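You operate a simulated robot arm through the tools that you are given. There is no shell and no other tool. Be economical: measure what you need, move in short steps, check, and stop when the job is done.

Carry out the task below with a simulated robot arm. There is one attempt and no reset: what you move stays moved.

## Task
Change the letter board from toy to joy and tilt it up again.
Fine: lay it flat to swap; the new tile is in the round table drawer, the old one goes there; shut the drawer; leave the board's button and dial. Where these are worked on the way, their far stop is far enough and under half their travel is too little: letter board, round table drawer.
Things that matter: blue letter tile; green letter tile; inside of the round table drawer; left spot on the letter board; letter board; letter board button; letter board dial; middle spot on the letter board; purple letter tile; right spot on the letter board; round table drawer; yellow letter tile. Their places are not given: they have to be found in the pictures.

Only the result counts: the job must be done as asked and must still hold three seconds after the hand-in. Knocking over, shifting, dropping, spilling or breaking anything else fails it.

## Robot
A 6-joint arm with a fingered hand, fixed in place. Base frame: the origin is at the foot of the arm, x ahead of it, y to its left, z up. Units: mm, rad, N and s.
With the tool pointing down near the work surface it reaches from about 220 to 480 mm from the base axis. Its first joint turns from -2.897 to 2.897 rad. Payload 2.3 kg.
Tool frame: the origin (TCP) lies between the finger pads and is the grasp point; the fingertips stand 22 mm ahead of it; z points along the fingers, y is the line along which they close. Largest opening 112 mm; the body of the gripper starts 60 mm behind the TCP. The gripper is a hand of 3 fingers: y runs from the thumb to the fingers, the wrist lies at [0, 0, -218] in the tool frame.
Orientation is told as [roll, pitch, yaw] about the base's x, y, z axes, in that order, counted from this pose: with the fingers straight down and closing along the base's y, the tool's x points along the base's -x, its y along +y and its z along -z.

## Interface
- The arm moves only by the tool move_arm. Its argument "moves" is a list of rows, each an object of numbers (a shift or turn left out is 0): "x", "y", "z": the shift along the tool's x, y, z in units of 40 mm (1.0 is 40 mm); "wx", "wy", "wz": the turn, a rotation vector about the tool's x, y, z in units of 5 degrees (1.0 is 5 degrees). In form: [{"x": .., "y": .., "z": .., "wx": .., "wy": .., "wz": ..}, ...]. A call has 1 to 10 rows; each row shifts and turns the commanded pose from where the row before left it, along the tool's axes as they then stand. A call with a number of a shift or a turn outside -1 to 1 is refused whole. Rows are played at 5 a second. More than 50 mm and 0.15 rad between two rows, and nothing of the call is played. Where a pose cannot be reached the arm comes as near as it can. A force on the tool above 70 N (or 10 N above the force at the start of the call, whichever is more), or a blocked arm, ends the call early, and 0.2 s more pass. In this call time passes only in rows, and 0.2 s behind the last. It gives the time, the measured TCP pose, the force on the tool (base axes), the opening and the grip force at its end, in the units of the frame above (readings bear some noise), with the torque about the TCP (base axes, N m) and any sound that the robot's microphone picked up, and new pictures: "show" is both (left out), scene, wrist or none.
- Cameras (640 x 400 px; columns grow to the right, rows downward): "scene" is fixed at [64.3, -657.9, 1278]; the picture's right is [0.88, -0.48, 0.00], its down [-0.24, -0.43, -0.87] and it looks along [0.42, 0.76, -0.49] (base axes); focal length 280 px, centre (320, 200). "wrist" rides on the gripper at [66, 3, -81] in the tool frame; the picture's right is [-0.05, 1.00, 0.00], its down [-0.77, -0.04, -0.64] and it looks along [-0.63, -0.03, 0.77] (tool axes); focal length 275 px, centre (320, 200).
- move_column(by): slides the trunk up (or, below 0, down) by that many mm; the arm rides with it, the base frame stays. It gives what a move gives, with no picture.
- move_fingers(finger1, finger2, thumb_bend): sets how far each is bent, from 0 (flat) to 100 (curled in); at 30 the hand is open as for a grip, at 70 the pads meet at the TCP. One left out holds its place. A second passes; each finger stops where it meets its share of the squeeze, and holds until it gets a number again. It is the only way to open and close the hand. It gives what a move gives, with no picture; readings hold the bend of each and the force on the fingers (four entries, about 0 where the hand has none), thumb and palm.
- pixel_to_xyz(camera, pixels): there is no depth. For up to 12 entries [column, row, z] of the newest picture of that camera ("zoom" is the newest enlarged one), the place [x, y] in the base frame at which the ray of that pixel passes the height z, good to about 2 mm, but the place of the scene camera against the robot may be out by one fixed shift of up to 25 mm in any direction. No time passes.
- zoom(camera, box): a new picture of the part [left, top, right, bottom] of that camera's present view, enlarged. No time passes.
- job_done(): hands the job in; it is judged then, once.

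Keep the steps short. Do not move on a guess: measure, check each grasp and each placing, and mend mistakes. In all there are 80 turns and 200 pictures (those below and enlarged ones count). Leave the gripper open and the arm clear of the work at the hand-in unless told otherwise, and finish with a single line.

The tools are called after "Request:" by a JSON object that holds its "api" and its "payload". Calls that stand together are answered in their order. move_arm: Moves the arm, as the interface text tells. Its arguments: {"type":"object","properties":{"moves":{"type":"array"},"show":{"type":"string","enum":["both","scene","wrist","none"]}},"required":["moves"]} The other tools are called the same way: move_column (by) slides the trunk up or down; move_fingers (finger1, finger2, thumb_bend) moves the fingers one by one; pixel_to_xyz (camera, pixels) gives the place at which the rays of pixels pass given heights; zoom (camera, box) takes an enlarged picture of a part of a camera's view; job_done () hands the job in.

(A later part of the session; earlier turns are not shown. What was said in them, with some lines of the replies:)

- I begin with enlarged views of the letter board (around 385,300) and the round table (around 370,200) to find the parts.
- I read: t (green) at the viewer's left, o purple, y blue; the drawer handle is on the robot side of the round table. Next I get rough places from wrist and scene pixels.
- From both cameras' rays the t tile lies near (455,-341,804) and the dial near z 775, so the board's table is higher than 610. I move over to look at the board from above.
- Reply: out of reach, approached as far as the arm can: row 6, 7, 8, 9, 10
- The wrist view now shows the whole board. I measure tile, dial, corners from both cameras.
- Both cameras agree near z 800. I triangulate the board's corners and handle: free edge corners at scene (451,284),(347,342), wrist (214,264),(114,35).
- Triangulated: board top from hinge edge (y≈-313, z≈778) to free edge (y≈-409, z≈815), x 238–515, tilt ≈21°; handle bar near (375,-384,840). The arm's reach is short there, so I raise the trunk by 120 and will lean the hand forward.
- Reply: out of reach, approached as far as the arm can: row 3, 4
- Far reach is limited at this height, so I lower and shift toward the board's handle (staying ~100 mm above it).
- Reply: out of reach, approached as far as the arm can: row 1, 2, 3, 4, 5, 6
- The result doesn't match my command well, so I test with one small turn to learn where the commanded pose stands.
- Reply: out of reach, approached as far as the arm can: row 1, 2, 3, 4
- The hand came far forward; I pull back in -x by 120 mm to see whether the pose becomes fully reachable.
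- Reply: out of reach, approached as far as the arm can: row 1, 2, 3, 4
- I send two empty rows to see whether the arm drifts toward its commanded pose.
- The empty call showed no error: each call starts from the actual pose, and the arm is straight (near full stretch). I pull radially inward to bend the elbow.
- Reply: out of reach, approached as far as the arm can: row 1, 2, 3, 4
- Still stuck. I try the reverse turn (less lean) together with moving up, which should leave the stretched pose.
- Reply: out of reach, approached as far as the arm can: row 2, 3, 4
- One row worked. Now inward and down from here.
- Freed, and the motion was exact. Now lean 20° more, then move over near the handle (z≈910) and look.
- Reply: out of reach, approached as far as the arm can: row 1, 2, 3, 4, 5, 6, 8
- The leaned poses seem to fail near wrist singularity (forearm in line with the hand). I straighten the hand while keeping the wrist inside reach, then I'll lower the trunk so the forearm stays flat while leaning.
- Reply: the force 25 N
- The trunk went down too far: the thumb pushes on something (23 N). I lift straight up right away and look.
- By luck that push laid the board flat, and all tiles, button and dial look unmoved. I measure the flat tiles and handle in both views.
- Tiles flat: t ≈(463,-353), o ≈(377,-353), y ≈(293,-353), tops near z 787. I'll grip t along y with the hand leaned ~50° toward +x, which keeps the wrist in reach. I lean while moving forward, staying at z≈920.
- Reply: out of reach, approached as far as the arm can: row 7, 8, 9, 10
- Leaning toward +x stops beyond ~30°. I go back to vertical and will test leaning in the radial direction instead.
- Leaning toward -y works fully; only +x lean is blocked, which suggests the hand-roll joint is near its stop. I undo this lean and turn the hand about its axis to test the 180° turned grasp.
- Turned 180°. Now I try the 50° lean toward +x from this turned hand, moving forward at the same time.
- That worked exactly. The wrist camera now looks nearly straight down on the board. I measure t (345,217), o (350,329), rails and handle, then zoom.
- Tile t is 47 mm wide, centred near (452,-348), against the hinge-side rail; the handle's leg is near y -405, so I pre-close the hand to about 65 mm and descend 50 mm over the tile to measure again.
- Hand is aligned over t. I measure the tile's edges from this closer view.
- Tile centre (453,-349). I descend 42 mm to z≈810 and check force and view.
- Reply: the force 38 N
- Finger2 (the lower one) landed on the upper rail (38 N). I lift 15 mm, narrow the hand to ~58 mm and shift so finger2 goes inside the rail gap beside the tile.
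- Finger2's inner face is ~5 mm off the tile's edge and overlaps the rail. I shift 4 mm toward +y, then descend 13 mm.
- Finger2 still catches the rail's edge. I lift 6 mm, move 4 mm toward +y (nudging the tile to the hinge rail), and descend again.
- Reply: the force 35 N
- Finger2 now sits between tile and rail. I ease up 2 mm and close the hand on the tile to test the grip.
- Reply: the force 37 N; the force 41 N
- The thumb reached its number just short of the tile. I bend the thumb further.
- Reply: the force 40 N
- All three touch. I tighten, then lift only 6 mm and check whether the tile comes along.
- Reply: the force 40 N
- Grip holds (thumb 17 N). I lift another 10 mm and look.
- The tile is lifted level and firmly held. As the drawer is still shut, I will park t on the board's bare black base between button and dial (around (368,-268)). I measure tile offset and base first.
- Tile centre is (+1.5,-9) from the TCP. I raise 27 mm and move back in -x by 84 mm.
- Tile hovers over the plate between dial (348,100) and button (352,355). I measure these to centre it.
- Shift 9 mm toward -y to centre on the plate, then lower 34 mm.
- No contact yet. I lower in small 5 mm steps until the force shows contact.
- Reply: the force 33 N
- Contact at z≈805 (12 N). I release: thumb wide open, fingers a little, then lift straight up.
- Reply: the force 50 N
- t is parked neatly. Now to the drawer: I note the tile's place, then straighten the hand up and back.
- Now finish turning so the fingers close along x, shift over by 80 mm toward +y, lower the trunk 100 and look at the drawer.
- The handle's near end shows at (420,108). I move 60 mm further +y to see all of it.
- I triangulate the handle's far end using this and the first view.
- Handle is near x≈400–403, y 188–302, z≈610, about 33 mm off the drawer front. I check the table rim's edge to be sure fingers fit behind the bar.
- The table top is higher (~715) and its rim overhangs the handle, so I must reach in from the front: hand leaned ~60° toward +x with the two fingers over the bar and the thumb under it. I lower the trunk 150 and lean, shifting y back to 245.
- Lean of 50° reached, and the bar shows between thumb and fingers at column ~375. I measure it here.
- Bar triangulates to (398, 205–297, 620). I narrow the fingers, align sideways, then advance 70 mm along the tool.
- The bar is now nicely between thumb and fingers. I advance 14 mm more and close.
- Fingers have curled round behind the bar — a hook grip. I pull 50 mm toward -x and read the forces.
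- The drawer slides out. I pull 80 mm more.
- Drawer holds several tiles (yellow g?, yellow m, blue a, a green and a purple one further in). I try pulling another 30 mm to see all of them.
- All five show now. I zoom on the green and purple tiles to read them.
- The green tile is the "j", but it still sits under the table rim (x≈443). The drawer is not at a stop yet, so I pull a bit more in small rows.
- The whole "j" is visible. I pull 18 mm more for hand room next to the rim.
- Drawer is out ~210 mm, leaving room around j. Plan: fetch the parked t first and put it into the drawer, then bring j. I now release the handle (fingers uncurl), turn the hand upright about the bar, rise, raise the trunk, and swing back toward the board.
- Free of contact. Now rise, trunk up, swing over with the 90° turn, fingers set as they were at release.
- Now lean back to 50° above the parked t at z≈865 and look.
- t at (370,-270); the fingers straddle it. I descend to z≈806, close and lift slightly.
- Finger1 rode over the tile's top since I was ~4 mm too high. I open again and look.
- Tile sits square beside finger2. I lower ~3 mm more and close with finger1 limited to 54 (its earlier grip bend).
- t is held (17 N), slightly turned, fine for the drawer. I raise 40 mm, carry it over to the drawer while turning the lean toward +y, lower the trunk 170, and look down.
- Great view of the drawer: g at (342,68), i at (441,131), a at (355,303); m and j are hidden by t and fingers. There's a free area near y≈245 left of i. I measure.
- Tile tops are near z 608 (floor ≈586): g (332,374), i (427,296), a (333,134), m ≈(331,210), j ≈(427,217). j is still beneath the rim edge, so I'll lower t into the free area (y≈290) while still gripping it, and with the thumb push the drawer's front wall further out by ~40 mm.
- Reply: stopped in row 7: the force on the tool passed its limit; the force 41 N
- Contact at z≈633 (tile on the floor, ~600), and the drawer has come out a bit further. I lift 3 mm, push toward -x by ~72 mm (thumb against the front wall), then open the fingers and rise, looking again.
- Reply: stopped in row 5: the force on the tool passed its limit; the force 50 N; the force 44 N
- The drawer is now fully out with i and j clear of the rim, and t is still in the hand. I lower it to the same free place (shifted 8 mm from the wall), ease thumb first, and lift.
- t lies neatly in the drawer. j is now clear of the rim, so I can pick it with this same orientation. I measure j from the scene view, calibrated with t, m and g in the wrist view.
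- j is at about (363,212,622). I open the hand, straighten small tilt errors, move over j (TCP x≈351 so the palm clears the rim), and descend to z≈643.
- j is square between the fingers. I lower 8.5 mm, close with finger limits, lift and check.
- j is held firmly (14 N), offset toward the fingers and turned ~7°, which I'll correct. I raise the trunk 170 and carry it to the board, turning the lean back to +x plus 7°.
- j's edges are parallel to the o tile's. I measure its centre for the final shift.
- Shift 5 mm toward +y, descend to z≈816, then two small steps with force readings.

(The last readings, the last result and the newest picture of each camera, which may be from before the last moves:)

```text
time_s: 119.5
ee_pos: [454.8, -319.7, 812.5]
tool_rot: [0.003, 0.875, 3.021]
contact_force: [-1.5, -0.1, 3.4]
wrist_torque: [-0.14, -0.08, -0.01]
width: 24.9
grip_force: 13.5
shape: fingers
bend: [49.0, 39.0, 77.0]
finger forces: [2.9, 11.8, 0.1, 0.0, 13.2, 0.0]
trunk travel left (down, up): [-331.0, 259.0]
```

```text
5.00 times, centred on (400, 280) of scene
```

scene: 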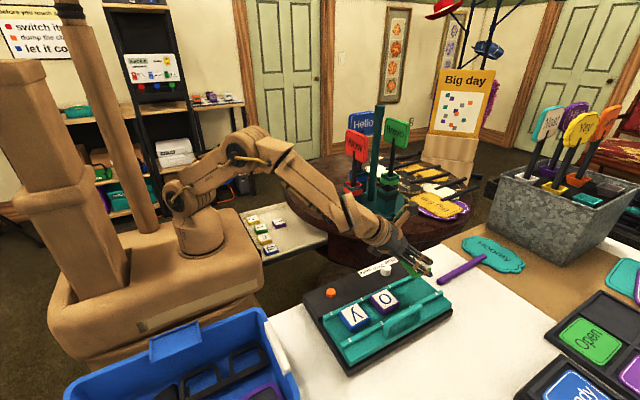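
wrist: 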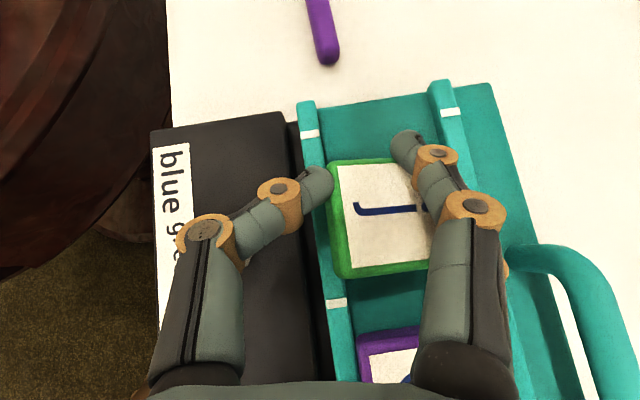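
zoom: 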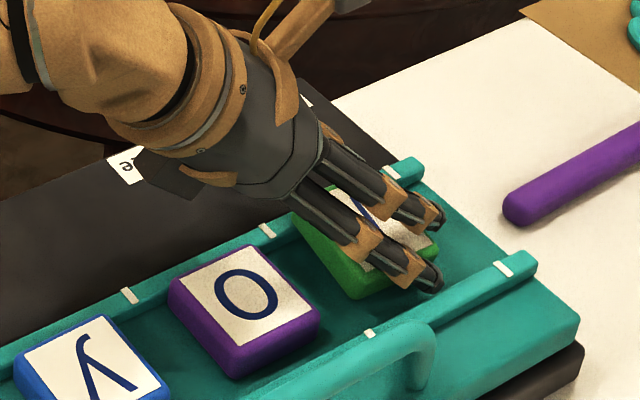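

Touching at z 812.5 with the tile between the rails. I lower 2 mm, open the thumb, ease the fingers, lift and check.

Request:
{"api": "move_arm", "payload": {"moves": [{"x": -0.04, "z": 0.033}], "show": "none"}}

Request:
{"api": "move_fingers", "payload": {"thumb_bend": 52}}

Request:
{"api": "move_fingers", "payload": {"finger1": 44, "finger2": 37}}

Request:
{"api": "move_arm", "payload": {"moves": [{"x": 0.1, "z": -0.08}, {"x": 0.3, "z": -0.25}, {"x": 0.6, "z": -0.5}, {"x": 0.6, "z": -0.5}], "show": "wrist"}}

Request:
{"api": "zoom", "payload": {"camera": "scene", "box": [290, 230, 490, 380]}}

```text
time_s: 119.9
ee_pos: [455.4, -318.4, 812.4]
tool_rot: [0.003, 0.876, 3.022]
contact_force: [0.3, 0.5, 11.2]
wrist_torque: [-0.3, -0.18, -0.07]
width: 25.3
grip_force: 16.9
shape: fingers
bend: [49.0, 39.0, 78.0]
finger forces: [8.1, 11.9, 0.0, 0.0, 13.9, 0.0]
trunk travel left (down, up): [-331.0, 259.0]
```

```text
time_s: 120.9
ee_pos: [454.0, -319.6, 812.3]
tool_rot: [0.003, 0.875, 3.021]
contact_force: [1.5, -6.1, 17.2]
wrist_torque: [-0.67, -0.26, 0.0]
width: 50.3
grip_force: 11.6
shape: fingers
bend: [52.0, 44.0, 52.0]
finger forces: [15.9, 6.5, 0.0, 0.0, 0.0, 0.0]
trunk travel left (down, up): [-331.0, 259.0]
```

```text
time_s: 121.9
ee_pos: [455.5, -318.2, 812.3]
tool_rot: [0.004, 0.876, 3.022]
contact_force: [2.7, 2.6, 13.5]
wrist_torque: [-0.52, -0.25, 0.15]
width: 53.2
grip_force: 5.9
shape: fingers
bend: [50.0, 37.0, 52.0]
finger forces: [11.9, 0.3, 0.0, 0.1, 0.0, 0.0]
trunk travel left (down, up): [-331.0, 259.0]
```

```text
time_s: 122.9
ee_pos: [459.3, -319.2, 895.5]
tool_rot: [0.001, 0.873, 3.02]
contact_force: [-0.5, -0.2, 0.0]
wrist_torque: [-0.01, -0.04, 0.01]
width: 60.5
grip_force: 0.0
shape: fingers
bend: [44.0, 37.0, 52.0]
finger forces: [0.0, 0.1, 0.0, 0.1, 0.0, 0.0]
trunk travel left (down, up): [-331.0, 259.0]
```

wrist: 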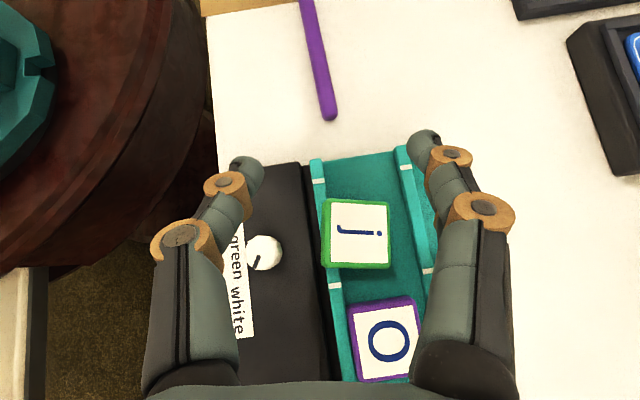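

```text
2.67 times, centred on (390, 305) of scene
```

zoom: 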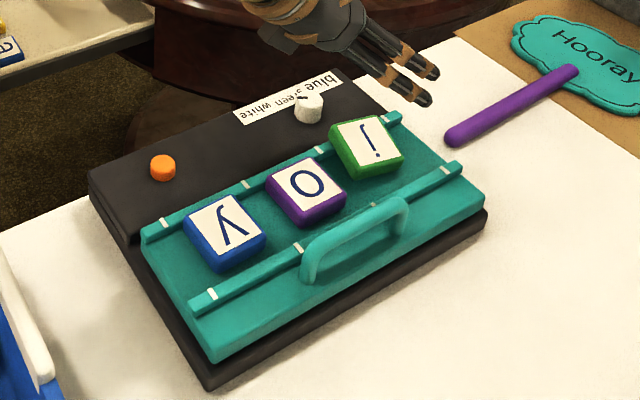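

Measuring the view: j's edge lies ~8 mm over the hinge-side rail and it is turned a bit, so it is not seated. I curl the fingers away and push it with the thumb alone 20 mm in -y direction (to the seated position), then lift and look.

Request:
{"api": "move_fingers", "payload": {"finger1": 98, "finger2": 98, "thumb_bend": 46}}

Request:
{"api": "move_arm", "payload": {"moves": [{"y": 0.45, "wx": 0.766, "wz": -0.643}, {"wx": 0.31, "wz": -0.26}, {"x": -0.586, "z": 0.339}, {"x": -0.586, "z": 0.339}, {"x": -0.556, "z": 0.315}], "show": "wrist"}}

Request:
{"api": "move_arm", "payload": {"moves": [{"y": 0.18}, {"y": 0.15}, {"y": 0.12}], "show": "wrist"}}

Request:
{"api": "zoom", "payload": {"camera": "scene", "box": [330, 230, 450, 330]}}

```text
time_s: 123.9
ee_pos: [458.1, -318.0, 895.0]
tool_rot: [-0.001, 0.873, 3.02]
contact_force: [0.7, 0.1, 0.3]
wrist_torque: [-0.02, 0.01, -0.03]
width: 34.6
grip_force: 0.2
shape: fingers
bend: [98.0, 98.0, 46.0]
finger forces: [0.0, 0.0, 0.0, 0.1, 0.0, 0.0]
trunk travel left (down, up): [-331.0, 259.0]
```

```text
time_s: 125.1
ee_pos: [439.0, -337.2, 815.8]
tool_rot: [-0.002, 0.875, -3.141]
contact_force: [0.9, 0.2, -0.7]
wrist_torque: [0.02, -0.01, -0.03]
width: 34.7
grip_force: 0.1
shape: fingers
bend: [98.0, 98.0, 46.0]
finger forces: [0.0, 0.0, 0.0, 0.1, 0.0, 0.1]
trunk travel left (down, up): [-331.0, 259.0]
```

wrist: 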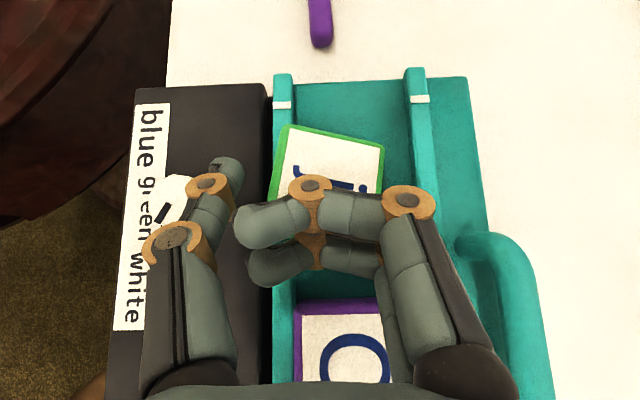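

```text
time_s: 125.9
ee_pos: [440.4, -354.5, 814.3]
tool_rot: [0.0, 0.872, -3.142]
contact_force: [-0.5, -0.6, -0.6]
wrist_torque: [-0.01, 0.02, 0.0]
width: 34.7
grip_force: 0.0
shape: fingers
bend: [98.0, 98.0, 46.0]
finger forces: [0.0, 0.1, 0.0, 0.0, 0.2, 0.0]
trunk travel left (down, up): [-331.0, 259.0]
```

wrist: 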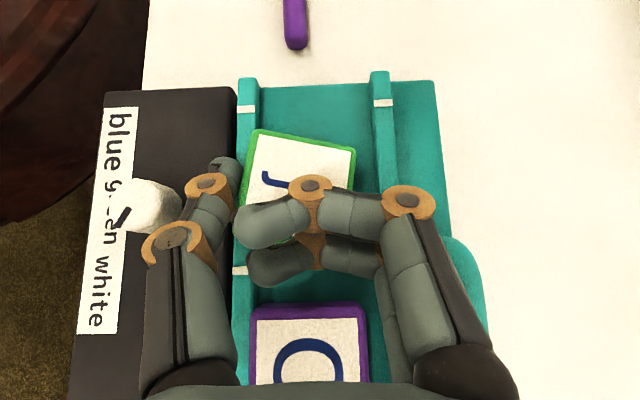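

```text
4.00 times, centred on (390, 280) of scene
```

zoom: 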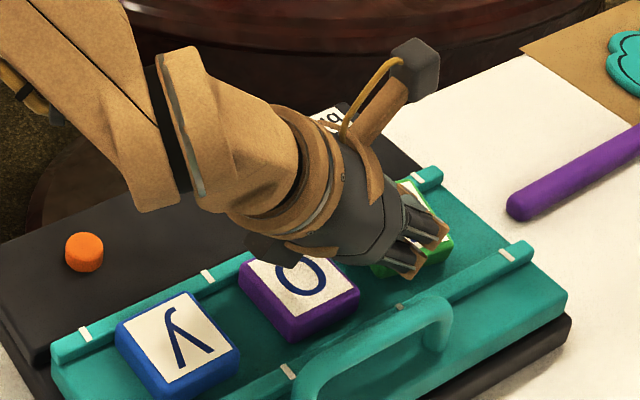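

The thumb just reached the tile. I shift the thumb 12 mm toward the protruding corner and push 13 mm, lift, then straighten up and swing over to the drawer handle; I'll check j with a zoom meanwhile.

Request:
{"api": "move_arm", "payload": {"moves": [{"x": -0.19, "y": -0.1, "z": -0.23}, {"y": 0.12}, {"y": 0.11}, {"y": 0.1}, {"x": 0.1, "y": -0.08, "z": -0.08}, {"x": 0.7, "z": -0.58}, {"x": 0.7, "z": -0.58}], "show": "wrist"}}

Request:
{"api": "move_arm", "payload": {"moves": [{"x": -0.094, "y": -0.283, "z": -0.248, "wy": -1}, {"x": -0.115, "y": -0.283, "z": -0.239, "wy": -1}, {"x": -0.135, "y": -0.283, "z": -0.228, "wy": -1}, {"x": -0.155, "y": -0.283, "z": -0.215, "wy": -1}, {"x": -0.173, "y": -0.283, "z": -0.2, "wy": -1}, {"x": -0.19, "y": -0.283, "z": -0.185, "wy": -1}, {"x": -0.205, "y": -0.283, "z": -0.168, "wy": -1}, {"x": -0.219, "y": -0.283, "z": -0.149, "wy": -1}, {"x": -0.231, "y": -0.283, "z": -0.13, "wy": -1}, {"x": -0.241, "y": -0.283, "z": -0.109, "wy": -1}], "show": "none"}}

Request:
{"api": "move_arm", "payload": {"moves": [{"x": -0.333, "y": -0.695, "wz": -1}, {"x": -0.271, "y": -0.721, "wz": -1}, {"x": -0.207, "y": -0.742, "wz": -1}, {"x": -0.142, "y": -0.758, "wz": -1}, {"x": -0.075, "y": -0.767, "wz": -1}, {"x": -0.008, "y": -0.771, "wz": -1}, {"x": 0.059, "y": -0.768, "wz": -1}, {"x": 0.126, "y": -0.76, "wz": -1}, {"x": 0.192, "y": -0.746, "wz": -1}], "show": "none"}}

Request:
{"api": "move_arm", "payload": {"moves": [{"x": 0.256, "y": -0.727, "wz": -1}, {"x": 0.318, "y": -0.702, "wz": -1}, {"x": 0.378, "y": -0.672, "wz": -1}, {"x": 0.435, "y": -0.636, "wz": -1}, {"x": 0.489, "y": -0.596, "wz": -1}, {"x": 0.539, "y": -0.551, "wz": -1}, {"x": 0.585, "y": -0.502, "wz": -1}, {"x": 0.627, "y": -0.449, "wz": -1}, {"x": 0.663, "y": -0.392, "wz": -1}], "show": "both"}}

Request:
{"api": "zoom", "payload": {"camera": "scene", "box": [330, 240, 450, 330]}}

Request:
{"api": "zoom", "payload": {"camera": "scene", "box": [170, 170, 340, 290]}}

```text
time_s: 127.5
ee_pos: [428.8, -360.4, 893.3]
tool_rot: [0.001, 0.874, 3.142]
contact_force: [0.3, 0.5, -0.3]
wrist_torque: [0.01, 0.01, -0.04]
width: 34.7
grip_force: 0.2
shape: fingers
bend: [98.0, 98.0, 46.0]
finger forces: [0.0, 0.0, 0.0, 0.1, 0.1, 0.0]
trunk travel left (down, up): [-331.0, 259.0]
```

wrist: 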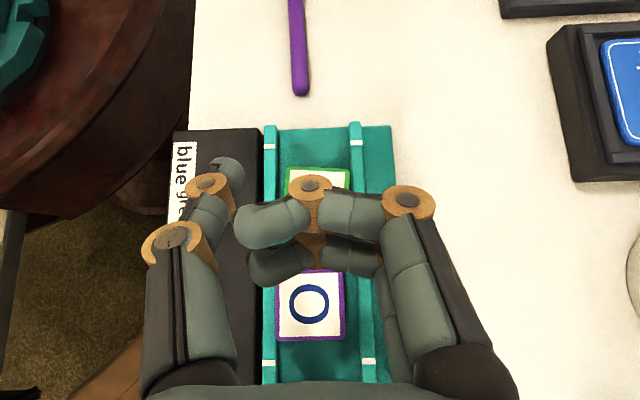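

```text
time_s: 129.7
ee_pos: [330.9, -249.0, 928.1]
tool_rot: [-0.001, 0.0, 3.141]
contact_force: [0.3, -1.0, 0.0]
wrist_torque: [0.0, 0.03, 0.02]
width: 34.6
grip_force: 0.0
shape: fingers
bend: [98.0, 98.0, 46.0]
finger forces: [0.0, 0.1, 0.0, 0.0, 0.0, 0.0]
trunk travel left (down, up): [-331.0, 259.0]
```

```text
time_s: 131.7
ee_pos: [209.9, 2.9, 925.4]
tool_rot: [-0.002, -0.001, -2.356]
contact_force: [0.0, 0.0, -0.2]
wrist_torque: [0.0, -0.02, 0.0]
width: 34.4
grip_force: 0.1
shape: fingers
bend: [98.0, 98.0, 46.0]
finger forces: [0.0, 0.1, 0.1, 0.0, 0.0, 0.1]
trunk travel left (down, up): [-331.0, 259.0]
```

```text
time_s: 133.7
ee_pos: [89.8, 251.3, 927.2]
tool_rot: [0.001, 0.0, -1.57]
contact_force: [-0.1, 0.8, 0.0]
wrist_torque: [-0.01, 0.02, -0.03]
width: 34.4
grip_force: 0.2
shape: fingers
bend: [98.0, 98.0, 46.0]
finger forces: [0.0, 0.1, 0.0, 0.1, 0.0, 0.0]
trunk travel left (down, up): [-331.0, 259.0]
```

scene: 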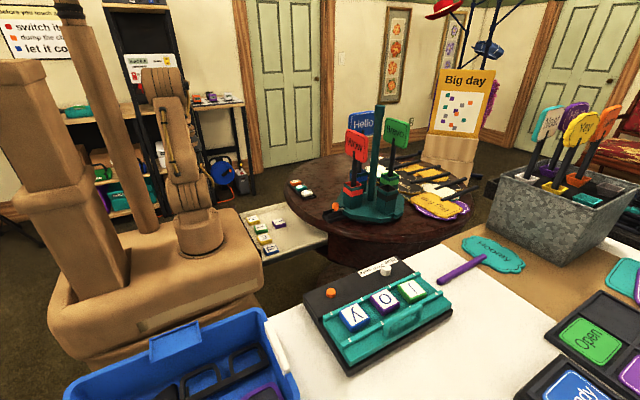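
wrist: 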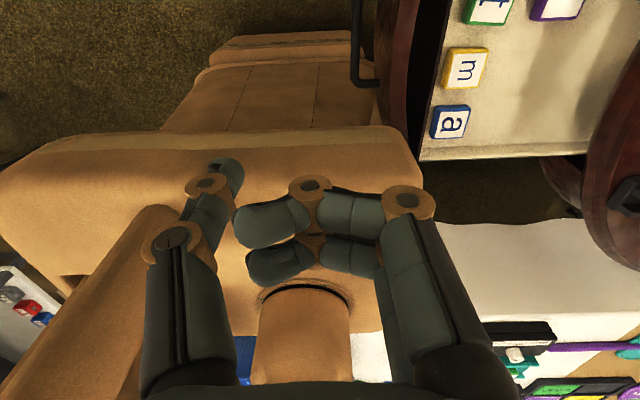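

```text
4.44 times, centred on (390, 285) of scene
```

zoom: 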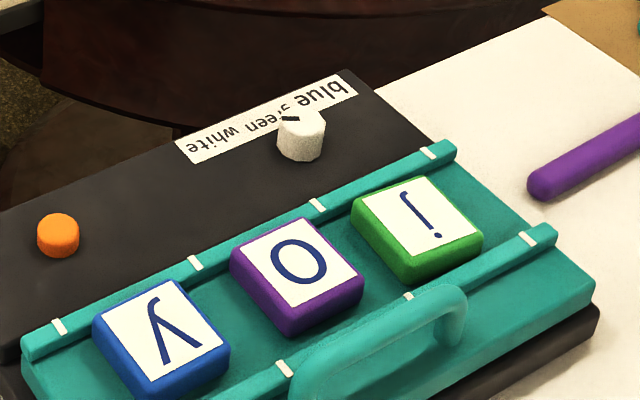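

```text
3.33 times, centred on (255, 230) of scene
```

zoom: 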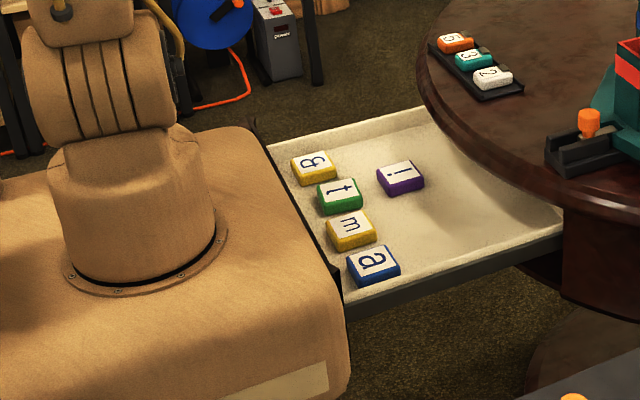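

j is seated squarely: "joy" reads right. Now the drawer: bar at x≈140, y 208–302, z≈620. With a closed fist I go down behind the bar, push toward +x, leaning the hand more as the table rim gets near.

Request:
{"api": "move_fingers", "payload": {"finger1": 72, "finger2": 72, "thumb_bend": 72}}

Request:
{"api": "move_column", "payload": {"by": -170}}

Request:
{"api": "move_arm", "payload": {"moves": [{"x": 0.27, "wx": -1}, {"wx": -1}, {"wx": -1}, {"wx": -1}, {"y": -0.289, "z": 0.793}, {"y": -0.289, "z": 0.793}, {"y": -0.289, "z": 0.793}, {"y": -0.289, "z": 0.793}], "show": "wrist"}}

Request:
{"api": "move_arm", "payload": {"moves": [{"y": 0.822, "z": 0.299}, {"y": 0.822, "z": 0.299}, {"y": 0.822, "z": 0.299}, {"y": 0.822, "z": 0.299}, {"y": 0.822, "z": 0.299}], "show": "both"}}

```text
time_s: 134.7
ee_pos: [90.7, 250.9, 927.5]
tool_rot: [-0.001, 0.001, -1.572]
contact_force: [0.1, 1.0, 0.0]
wrist_torque: [0.03, 0.06, -0.03]
width: 0.1
grip_force: 0.0
shape: fingers
bend: [72.0, 72.0, 72.0]
finger forces: [0.0, 0.1, 0.0, 0.0, 0.0, 0.0]
trunk travel left (down, up): [-331.0, 259.0]
```

```text
time_s: 136.6
ee_pos: [90.7, 251.3, 757.7]
tool_rot: [0.0, -0.002, -1.571]
contact_force: [-0.5, -0.1, -0.5]
wrist_torque: [-0.01, 0.01, -0.01]
width: 0.0
grip_force: 0.1
shape: fingers
bend: [72.0, 72.0, 72.0]
finger forces: [0.0, 0.0, 0.1, 0.1, 0.0, 0.1]
trunk travel left (down, up): [-161.0, 429.0]
```

```text
time_s: 138.4
ee_pos: [90.5, 262.8, 622.2]
tool_rot: [0.351, 0.001, -1.571]
contact_force: [-0.1, 0.4, 0.0]
wrist_torque: [-0.01, 0.01, 0.02]
width: 0.0
grip_force: 0.1
shape: fingers
bend: [72.0, 72.0, 72.0]
finger forces: [0.1, 0.0, 0.0, 0.0, 0.0, 0.0]
trunk travel left (down, up): [-161.0, 429.0]
```

wrist: 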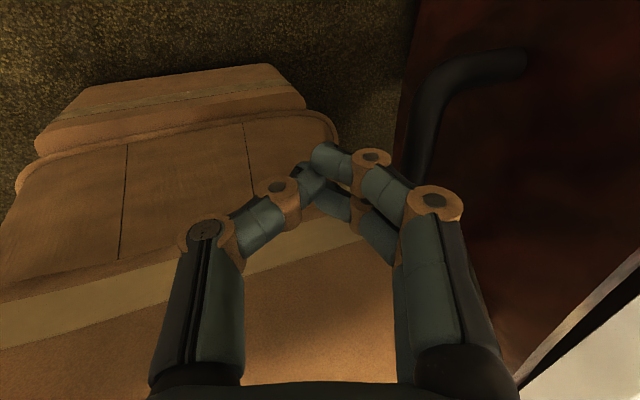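

```text
time_s: 139.6
ee_pos: [267.1, 264.3, 621.7]
tool_rot: [0.347, 0.0, -1.57]
contact_force: [0.1, -0.4, 0.4]
wrist_torque: [0.0, 0.01, 0.05]
width: 0.1
grip_force: 0.0
shape: fingers
bend: [72.0, 72.0, 72.0]
finger forces: [0.1, 0.1, 0.0, 0.0, 0.1, 0.0]
trunk travel left (down, up): [-161.0, 429.0]
```

scene: 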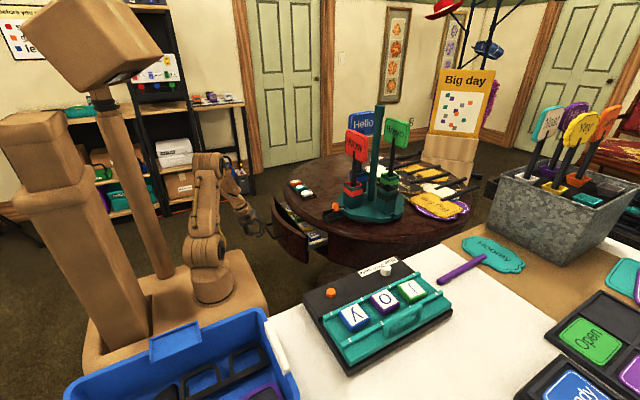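
wrist: 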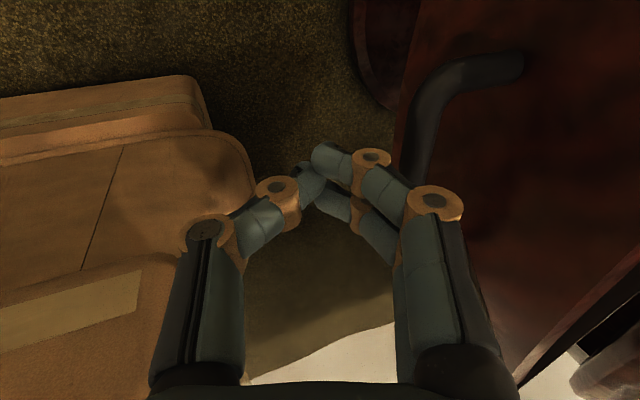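

The drawer is moving in. I lean the hand to 50°, push the rest of the way (force-limited), take pictures, then retreat, straighten, rise and swing over toward the board.

Request:
{"api": "move_arm", "payload": {"moves": [{"wx": -1}, {"wx": -1}, {"wx": -1}, {"wx": -1}, {"wx": -1}, {"wx": -1}, {"y": 0.474, "z": 0.565}, {"y": 0.474, "z": 0.565}, {"y": 0.474, "z": 0.565}, {"y": 0.474, "z": 0.565}], "show": "both"}}

Request:
{"api": "zoom", "payload": {"camera": "scene", "box": [220, 170, 380, 280]}}

Request:
{"api": "move_arm", "payload": {"moves": [{"y": 0.08, "z": 0.1}, {"y": 0.08, "z": 0.1}], "show": "none"}}

```text
time_s: 141.8
ee_pos: [379.6, 262.8, 621.7]
tool_rot: [0.874, -0.002, -1.569]
contact_force: [-20.3, -0.3, 6.6]
wrist_torque: [0.02, -0.11, 0.03]
width: 0.0
grip_force: 13.8
shape: fingers
bend: [74.0, 74.0, 71.0]
finger forces: [14.2, 12.8, 0.0, 0.0, 0.0, 0.1]
trunk travel left (down, up): [-161.0, 429.0]
```

scene: 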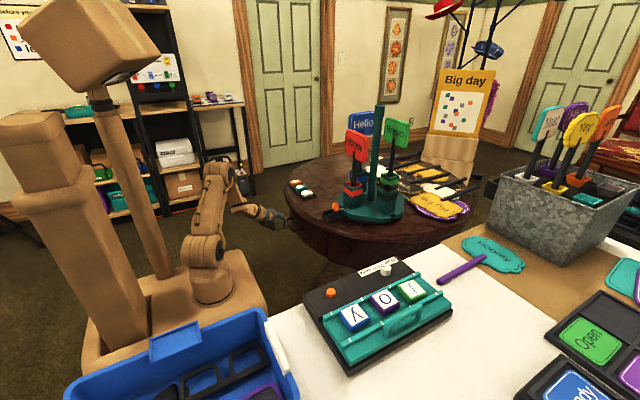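
wrist: 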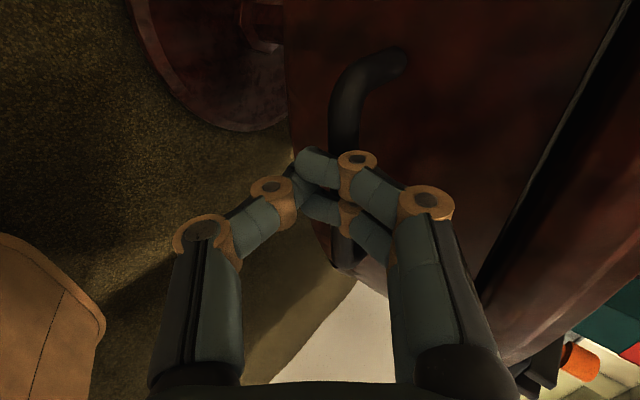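

```text
3.64 times, centred on (300, 225) of scene
```

zoom: 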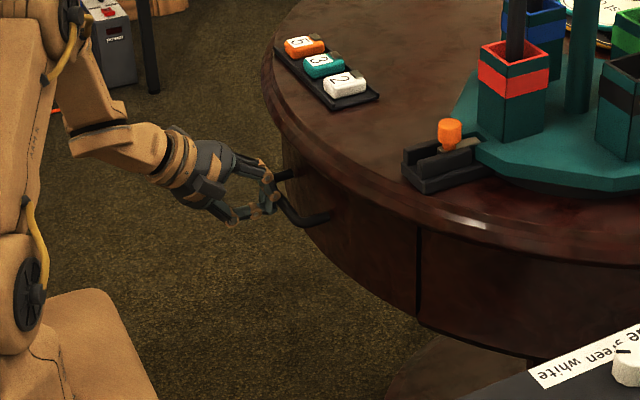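

```text
time_s: 142.4
ee_pos: [388.0, 263.5, 625.9]
tool_rot: [0.881, 0.002, -1.572]
contact_force: [-49.2, -4.7, 28.4]
wrist_torque: [-0.05, 0.05, 0.0]
width: 0.0
grip_force: 33.4
shape: fingers
bend: [78.0, 78.0, 71.0]
finger forces: [33.0, 32.7, 0.1, 0.0, 0.0, 0.0]
trunk travel left (down, up): [-161.0, 429.0]
5 turns are left
```

The drawer is shut (49 N against its stop, and no gap in the picture). Now straight back, upright, trunk up, swing to the board, lean 40° toward -y above the handle, and look.

Request:
{"api": "move_arm", "payload": {"moves": [{"y": -0.5625, "z": -0.67}, {"y": -0.5625, "z": -0.67}, {"y": -0.5625, "z": -0.67}, {"wx": 1}, {"wx": 1}, {"wx": 1}, {"wx": 1}, {"wx": 1}], "show": "none"}}

Request:
{"api": "move_arm", "payload": {"moves": [{"wx": 1}, {"wx": 1}, {"wx": 1}, {"wx": 1}, {"wx": 1}, {"z": -1}, {"z": -1}], "show": "none"}}

Request:
{"api": "move_column", "payload": {"by": 170}}

Request:
{"api": "move_arm", "payload": {"moves": [{"x": -0.686, "y": 0.09, "wz": 1}, {"x": -0.675, "y": 0.149, "wz": 1}, {"x": -0.66, "y": 0.208, "wz": 1}, {"x": -0.639, "y": 0.264, "wz": 1}, {"x": -0.614, "y": 0.319, "wz": 1}, {"x": -0.584, "y": 0.371, "wz": 1}, {"x": -0.549, "y": 0.421, "wz": 1}, {"x": -0.51, "y": 0.467, "wz": 1}, {"x": -0.468, "y": 0.51, "wz": 1}], "show": "none"}}

Request:
{"api": "move_arm", "payload": {"moves": [{"x": -0.421, "y": 0.549, "wz": 1}, {"x": -0.372, "y": 0.583, "wz": 1}, {"x": -0.32, "y": 0.614, "wz": 1}, {"x": -0.265, "y": 0.639, "wz": 1}, {"x": -0.208, "y": 0.66, "wz": 1}, {"x": -0.15, "y": 0.675, "wz": 1}, {"x": -0.09, "y": 0.687, "wz": 1}, {"x": -0.031, "y": 0.691, "wz": 1}, {"x": 0.03, "y": 0.691, "wz": 1}], "show": "none"}}

Request:
{"api": "move_fingers", "payload": {"finger1": 55, "finger2": 55, "thumb_bend": 57}}

Request:
{"api": "move_arm", "payload": {"moves": [{"x": 0.069, "y": 0.388, "z": 0.019, "wx": -1}, {"x": 0.069, "y": 0.384, "z": 0.053, "wx": -1}, {"x": 0.069, "y": 0.378, "z": 0.086, "wx": -1}, {"x": 0.069, "y": 0.369, "z": 0.118, "wx": -1}, {"x": 0.069, "y": 0.358, "z": 0.15, "wx": -1}, {"x": 0.069, "y": 0.343, "z": 0.181, "wx": -1}, {"x": 0.069, "y": 0.326, "z": 0.21, "wx": -1}, {"x": 0.069, "y": 0.307, "z": 0.237, "wx": -1}], "show": "both"}}

Request:
{"api": "zoom", "payload": {"camera": "scene", "box": [320, 230, 460, 350]}}

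Request:
{"api": "pixel_to_xyz", "payload": {"camera": "wrist", "pixels": [[320, 100, 800], [320, 200, 800], [380, 100, 800], [380, 200, 800], [440, 100, 800], [440, 200, 800], [320, 300, 800], [380, 300, 800], [440, 300, 800], [320, 200, 820], [380, 200, 820], [440, 200, 820]]}}

```text
time_s: 144.2
ee_pos: [289.1, 262.5, 622.5]
tool_rot: [0.434, 0.0, -1.571]
contact_force: [0.3, -0.7, 0.0]
wrist_torque: [0.01, -0.01, -0.01]
width: 0.0
grip_force: 0.0
shape: fingers
bend: [72.0, 72.0, 71.0]
finger forces: [0.0, 0.0, 0.0, 0.0, 0.0, 0.0]
trunk travel left (down, up): [-161.0, 429.0]
```

```text
time_s: 145.8
ee_pos: [287.4, 261.0, 701.0]
tool_rot: [0.0, -0.001, -1.572]
contact_force: [0.5, 0.1, 0.3]
wrist_torque: [-0.04, 0.0, -0.02]
width: 0.0
grip_force: 0.0
shape: fingers
bend: [72.0, 72.0, 71.0]
finger forces: [0.0, 0.0, 0.0, 0.0, 0.1, 0.0]
trunk travel left (down, up): [-161.0, 429.0]
```

```text
time_s: 147.7
ee_pos: [288.0, 262.1, 871.8]
tool_rot: [-0.001, -0.001, -1.571]
contact_force: [-0.2, 0.3, -0.7]
wrist_torque: [-0.02, -0.01, 0.03]
width: 0.0
grip_force: 0.0
shape: fingers
bend: [72.0, 72.0, 71.0]
finger forces: [0.0, 0.1, 0.0, 0.1, 0.1, 0.1]
trunk travel left (down, up): [-331.0, 259.0]
```

```text
time_s: 149.7
ee_pos: [321.9, 13.8, 870.7]
tool_rot: [-0.001, 0.001, -2.356]
contact_force: [0.0, 0.9, -0.4]
wrist_torque: [-0.02, 0.01, 0.01]
width: 0.1
grip_force: 0.0
shape: fingers
bend: [72.0, 72.0, 71.0]
finger forces: [0.0, 0.0, 0.0, 0.0, 0.0, 0.1]
trunk travel left (down, up): [-331.0, 259.0]
```

```text
time_s: 151.7
ee_pos: [354.4, -236.1, 869.9]
tool_rot: [0.001, 0.001, 3.141]
contact_force: [-0.2, -0.4, -0.8]
wrist_torque: [0.0, 0.02, 0.03]
width: 0.0
grip_force: 0.1
shape: fingers
bend: [72.0, 72.0, 71.0]
finger forces: [0.1, 0.0, 0.0, 0.0, 0.1, 0.0]
trunk travel left (down, up): [-331.0, 259.0]
```

```text
time_s: 152.7
ee_pos: [354.5, -234.3, 869.2]
tool_rot: [0.002, -0.001, -3.142]
contact_force: [-0.4, -1.0, -0.1]
wrist_torque: [0.02, 0.02, -0.03]
width: 39.0
grip_force: 0.1
shape: fingers
bend: [55.0, 55.0, 56.0]
finger forces: [0.0, 0.0, 0.0, 0.0, 0.1, 0.1]
trunk travel left (down, up): [-331.0, 259.0]
```

```text
time_s: 154.5
ee_pos: [375.4, -356.4, 865.5]
tool_rot: [0.7, -0.001, 3.141]
contact_force: [0.5, -0.6, -1.0]
wrist_torque: [0.02, -0.03, 0.03]
width: 39.0
grip_force: 0.0
shape: fingers
bend: [55.0, 55.0, 56.0]
finger forces: [0.1, 0.0, 0.1, 0.0, 0.1, 0.0]
trunk travel left (down, up): [-331.0, 259.0]
```

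scene: 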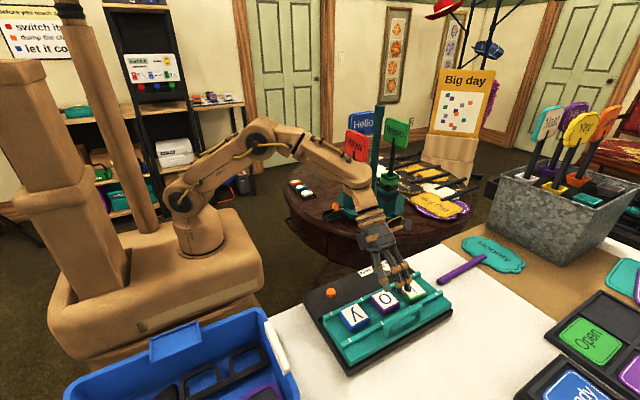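
wrist: 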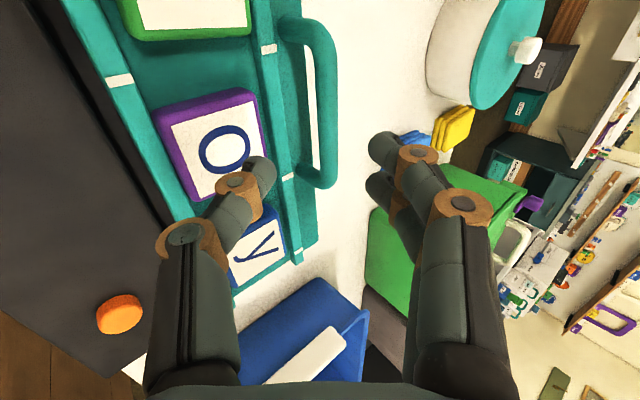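

```text
3.33 times, centred on (390, 290) of scene
```

zoom: 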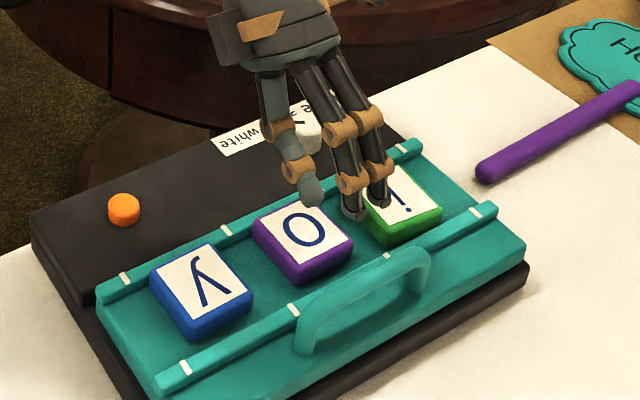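

```text
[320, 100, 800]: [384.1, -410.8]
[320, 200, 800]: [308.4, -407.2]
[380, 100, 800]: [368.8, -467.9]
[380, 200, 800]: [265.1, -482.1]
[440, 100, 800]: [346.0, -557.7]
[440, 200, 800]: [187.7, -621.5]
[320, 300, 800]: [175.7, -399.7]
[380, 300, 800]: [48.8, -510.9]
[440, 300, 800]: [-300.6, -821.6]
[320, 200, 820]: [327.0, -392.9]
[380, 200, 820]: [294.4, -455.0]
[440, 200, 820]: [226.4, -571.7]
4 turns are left
```

The handle bar lies about 4 mm to the finger side and 66–80 mm ahead along the tool. I align, advance 62 mm, close round the bar, and lift along the board's arc with pictures.

Request:
{"api": "move_fingers", "payload": {"thumb_bend": 61}}

Request:
{"api": "move_arm", "payload": {"moves": [{"y": 0.11, "z": 0.4}, {"z": 0.5}, {"z": 0.4}, {"z": 0.25}], "show": "wrist"}}

Request:
{"api": "move_fingers", "payload": {"finger1": 85, "finger2": 85, "thumb_bend": 85}}

Request:
{"api": "zoom", "payload": {"camera": "wrist", "box": [180, 60, 480, 260]}}

Request:
{"api": "move_arm", "payload": {"moves": [{"y": 0.11, "z": -0.33}, {"y": 0.06, "z": -0.34}, {"y": 0.02, "z": -0.34}], "show": "both"}}

Request:
{"api": "zoom", "payload": {"camera": "scene", "box": [320, 230, 460, 350]}}

```text
time_s: 155.5
ee_pos: [376.1, -356.2, 865.3]
tool_rot: [0.698, 0.001, 3.142]
contact_force: [0.3, 0.1, -0.4]
wrist_torque: [0.0, 0.02, -0.02]
width: 32.6
grip_force: 0.0
shape: fingers
bend: [55.0, 55.0, 61.0]
finger forces: [0.0, 0.0, 0.0, 0.0, 0.0, 0.0]
trunk travel left (down, up): [-331.0, 259.0]
```

```text
time_s: 156.5
ee_pos: [377.2, -399.8, 822.1]
tool_rot: [0.701, 0.004, 3.142]
contact_force: [0.8, -0.9, 4.3]
wrist_torque: [0.08, -0.01, -0.01]
width: 30.2
grip_force: 2.0
shape: fingers
bend: [55.0, 55.0, 62.0]
finger forces: [0.1, 0.0, 0.0, 0.1, 3.7, 0.0]
trunk travel left (down, up): [-331.0, 259.0]
```

wrist: 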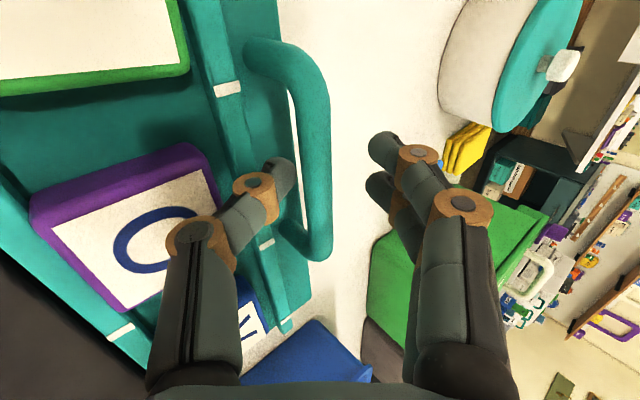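

```text
time_s: 157.5
ee_pos: [376.8, -400.2, 822.2]
tool_rot: [0.698, 0.0, -3.142]
contact_force: [2.7, 2.1, 4.9]
wrist_torque: [0.56, -0.03, -0.09]
width: 0.0
grip_force: 20.9
shape: fingers
bend: [80.0, 80.0, 79.0]
finger forces: [0.0, 0.0, 0.1, 0.0, 41.0, 0.0]
trunk travel left (down, up): [-331.0, 259.0]
```

```text
2.00 times, centred on (330, 160) of wrist
```

zoom: 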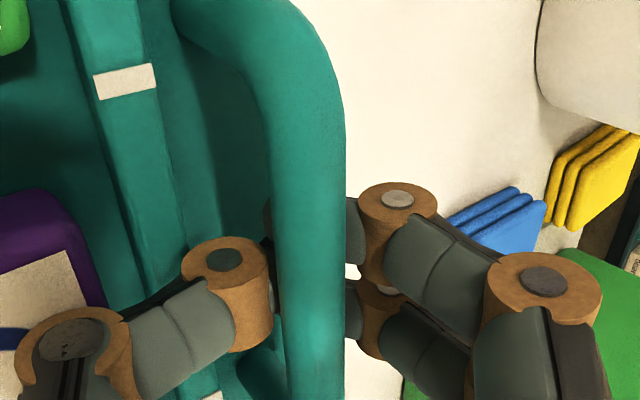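

```text
time_s: 158.3
ee_pos: [376.4, -380.2, 853.1]
tool_rot: [0.693, -0.004, 3.139]
contact_force: [-2.8, 9.3, -27.1]
wrist_torque: [-0.3, 0.0, 0.03]
width: 0.1
grip_force: 11.5
shape: fingers
bend: [81.0, 81.0, 79.0]
finger forces: [0.0, 0.1, 0.0, 0.0, 22.4, 0.1]
trunk travel left (down, up): [-331.0, 259.0]
```

scene: 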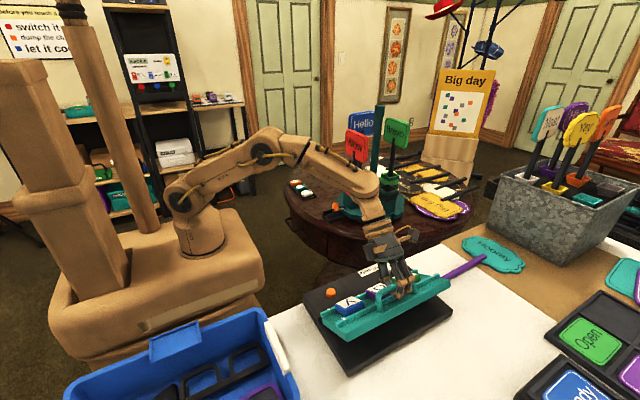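
wrist: 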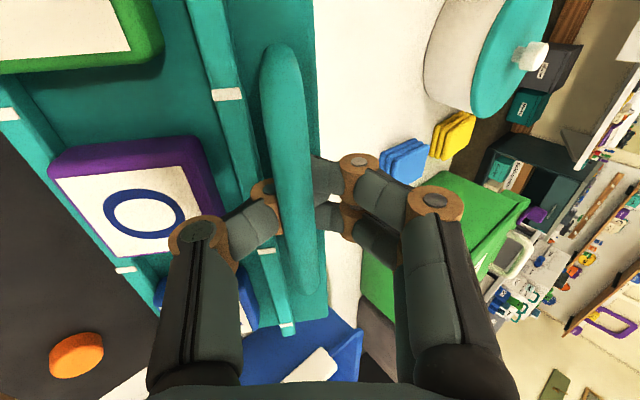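

```text
3.33 times, centred on (390, 290) of scene
3 turns are left
```

zoom: 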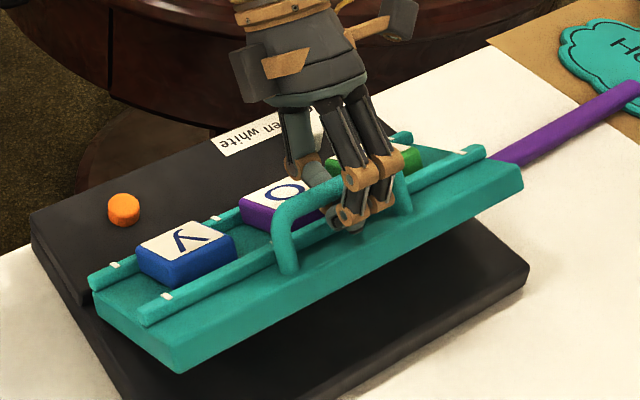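

The board is up at its original tilt (edge corner again at scene (348,341)). I ease 2 mm, uncurl the fingers, retreat along the tool axis, open the hand and check.

Request:
{"api": "move_arm", "payload": {"moves": [{"z": 0.05}], "show": "none"}}

Request:
{"api": "move_fingers", "payload": {"finger1": 52, "finger2": 52, "thumb_bend": 60}}

Request:
{"api": "move_arm", "payload": {"moves": [{"z": -0.2}, {"z": -0.4}, {"z": -0.8}, {"z": -0.8}], "show": "wrist"}}

Request:
{"api": "move_fingers", "payload": {"finger1": 30, "finger2": 30, "thumb_bend": 30}}

Request:
{"api": "move_arm", "payload": {"moves": [{"z": -0.8}], "show": "scene"}}

Request:
{"api": "zoom", "payload": {"camera": "scene", "box": [320, 230, 460, 350]}}

Request:
{"api": "zoom", "payload": {"camera": "scene", "box": [250, 150, 420, 270]}}

```text
time_s: 158.7
ee_pos: [376.6, -380.0, 853.4]
tool_rot: [0.699, -0.002, 3.142]
contact_force: [-3.9, 12.4, -23.1]
wrist_torque: [-0.23, 0.0, 0.03]
width: 0.0
grip_force: 11.3
shape: fingers
bend: [82.0, 81.0, 78.0]
finger forces: [0.1, 0.0, 0.1, 0.0, 23.0, 0.1]
trunk travel left (down, up): [-331.0, 259.0]
```

```text
time_s: 159.7
ee_pos: [375.2, -383.2, 855.3]
tool_rot: [0.701, 0.0, -3.142]
contact_force: [1.3, -0.6, 3.4]
wrist_torque: [0.01, -0.03, 0.0]
width: 34.1
grip_force: 1.9
shape: fingers
bend: [52.0, 52.0, 62.0]
finger forces: [0.0, 0.0, 0.1, 0.0, 3.8, 0.0]
trunk travel left (down, up): [-331.0, 259.0]
```

```text
time_s: 160.7
ee_pos: [375.2, -324.3, 922.2]
tool_rot: [0.698, 0.0, -3.142]
contact_force: [-0.2, 0.7, 0.8]
wrist_torque: [-0.01, -0.02, -0.04]
width: 38.2
grip_force: 0.2
shape: fingers
bend: [52.0, 52.0, 60.0]
finger forces: [0.1, 0.0, 0.0, 0.0, 0.0, 0.1]
trunk travel left (down, up): [-331.0, 259.0]
```

wrist: 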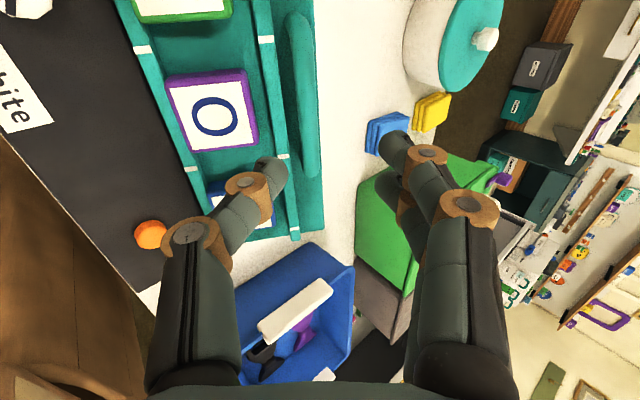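

```text
time_s: 161.7
ee_pos: [376.6, -324.2, 922.2]
tool_rot: [0.698, 0.0, -3.142]
contact_force: [0.7, -0.5, 0.3]
wrist_torque: [0.02, 0.01, 0.02]
width: 111.4
grip_force: 0.1
shape: fingers
bend: [30.0, 30.0, 30.0]
finger forces: [0.0, 0.0, 0.0, 0.0, 0.0, 0.1]
trunk travel left (down, up): [-331.0, 259.0]
```

```text
time_s: 162.1
ee_pos: [375.8, -303.0, 946.7]
tool_rot: [0.699, 0.0, 3.143]
contact_force: [0.0, -0.1, -0.4]
wrist_torque: [0.02, 0.0, -0.01]
width: 111.3
grip_force: 0.2
shape: fingers
bend: [30.0, 30.0, 30.0]
finger forces: [0.0, 0.0, 0.0, 0.0, 0.1, 0.0]
trunk travel left (down, up): [-331.0, 259.0]
```

scene: 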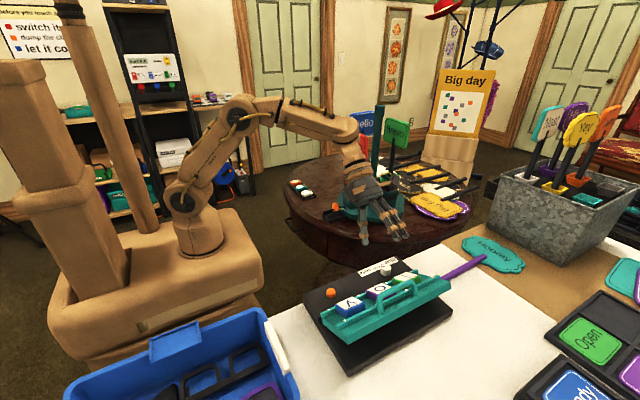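

```text
3.33 times, centred on (390, 290) of scene
```

zoom: 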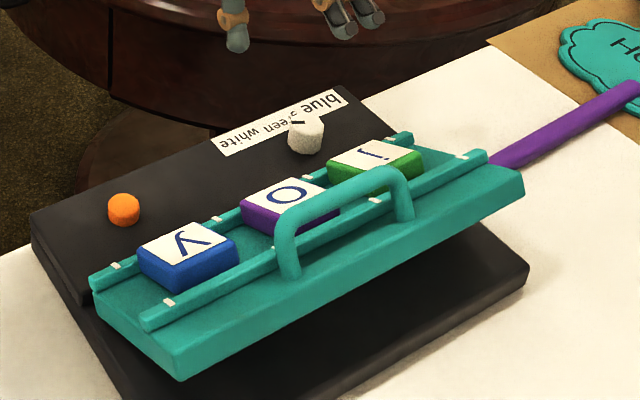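

```text
3.33 times, centred on (335, 210) of scene
2 turns are left
```

zoom: 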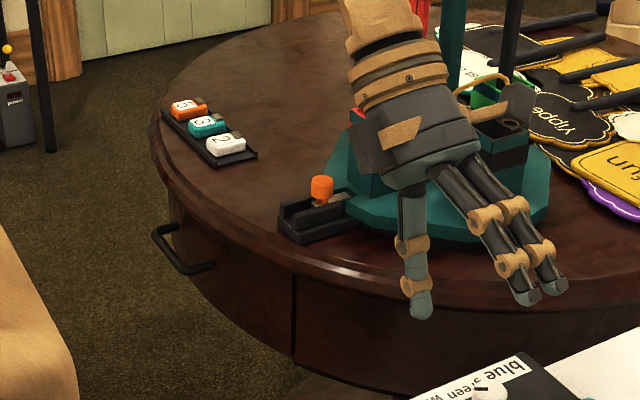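

The board is tilted up and holding, with j, o and y in their spots. The button and dial look unchanged, the drawer is shut with the t inside, and the hand is open and clear. I hand the job in.

Request:
{"api": "job_done", "payload": {}}

```text
The job is handed in.
```

The board now reads "joy" and is tilted up again, the old t is in the shut round table drawer, and the button and dial look unchanged.
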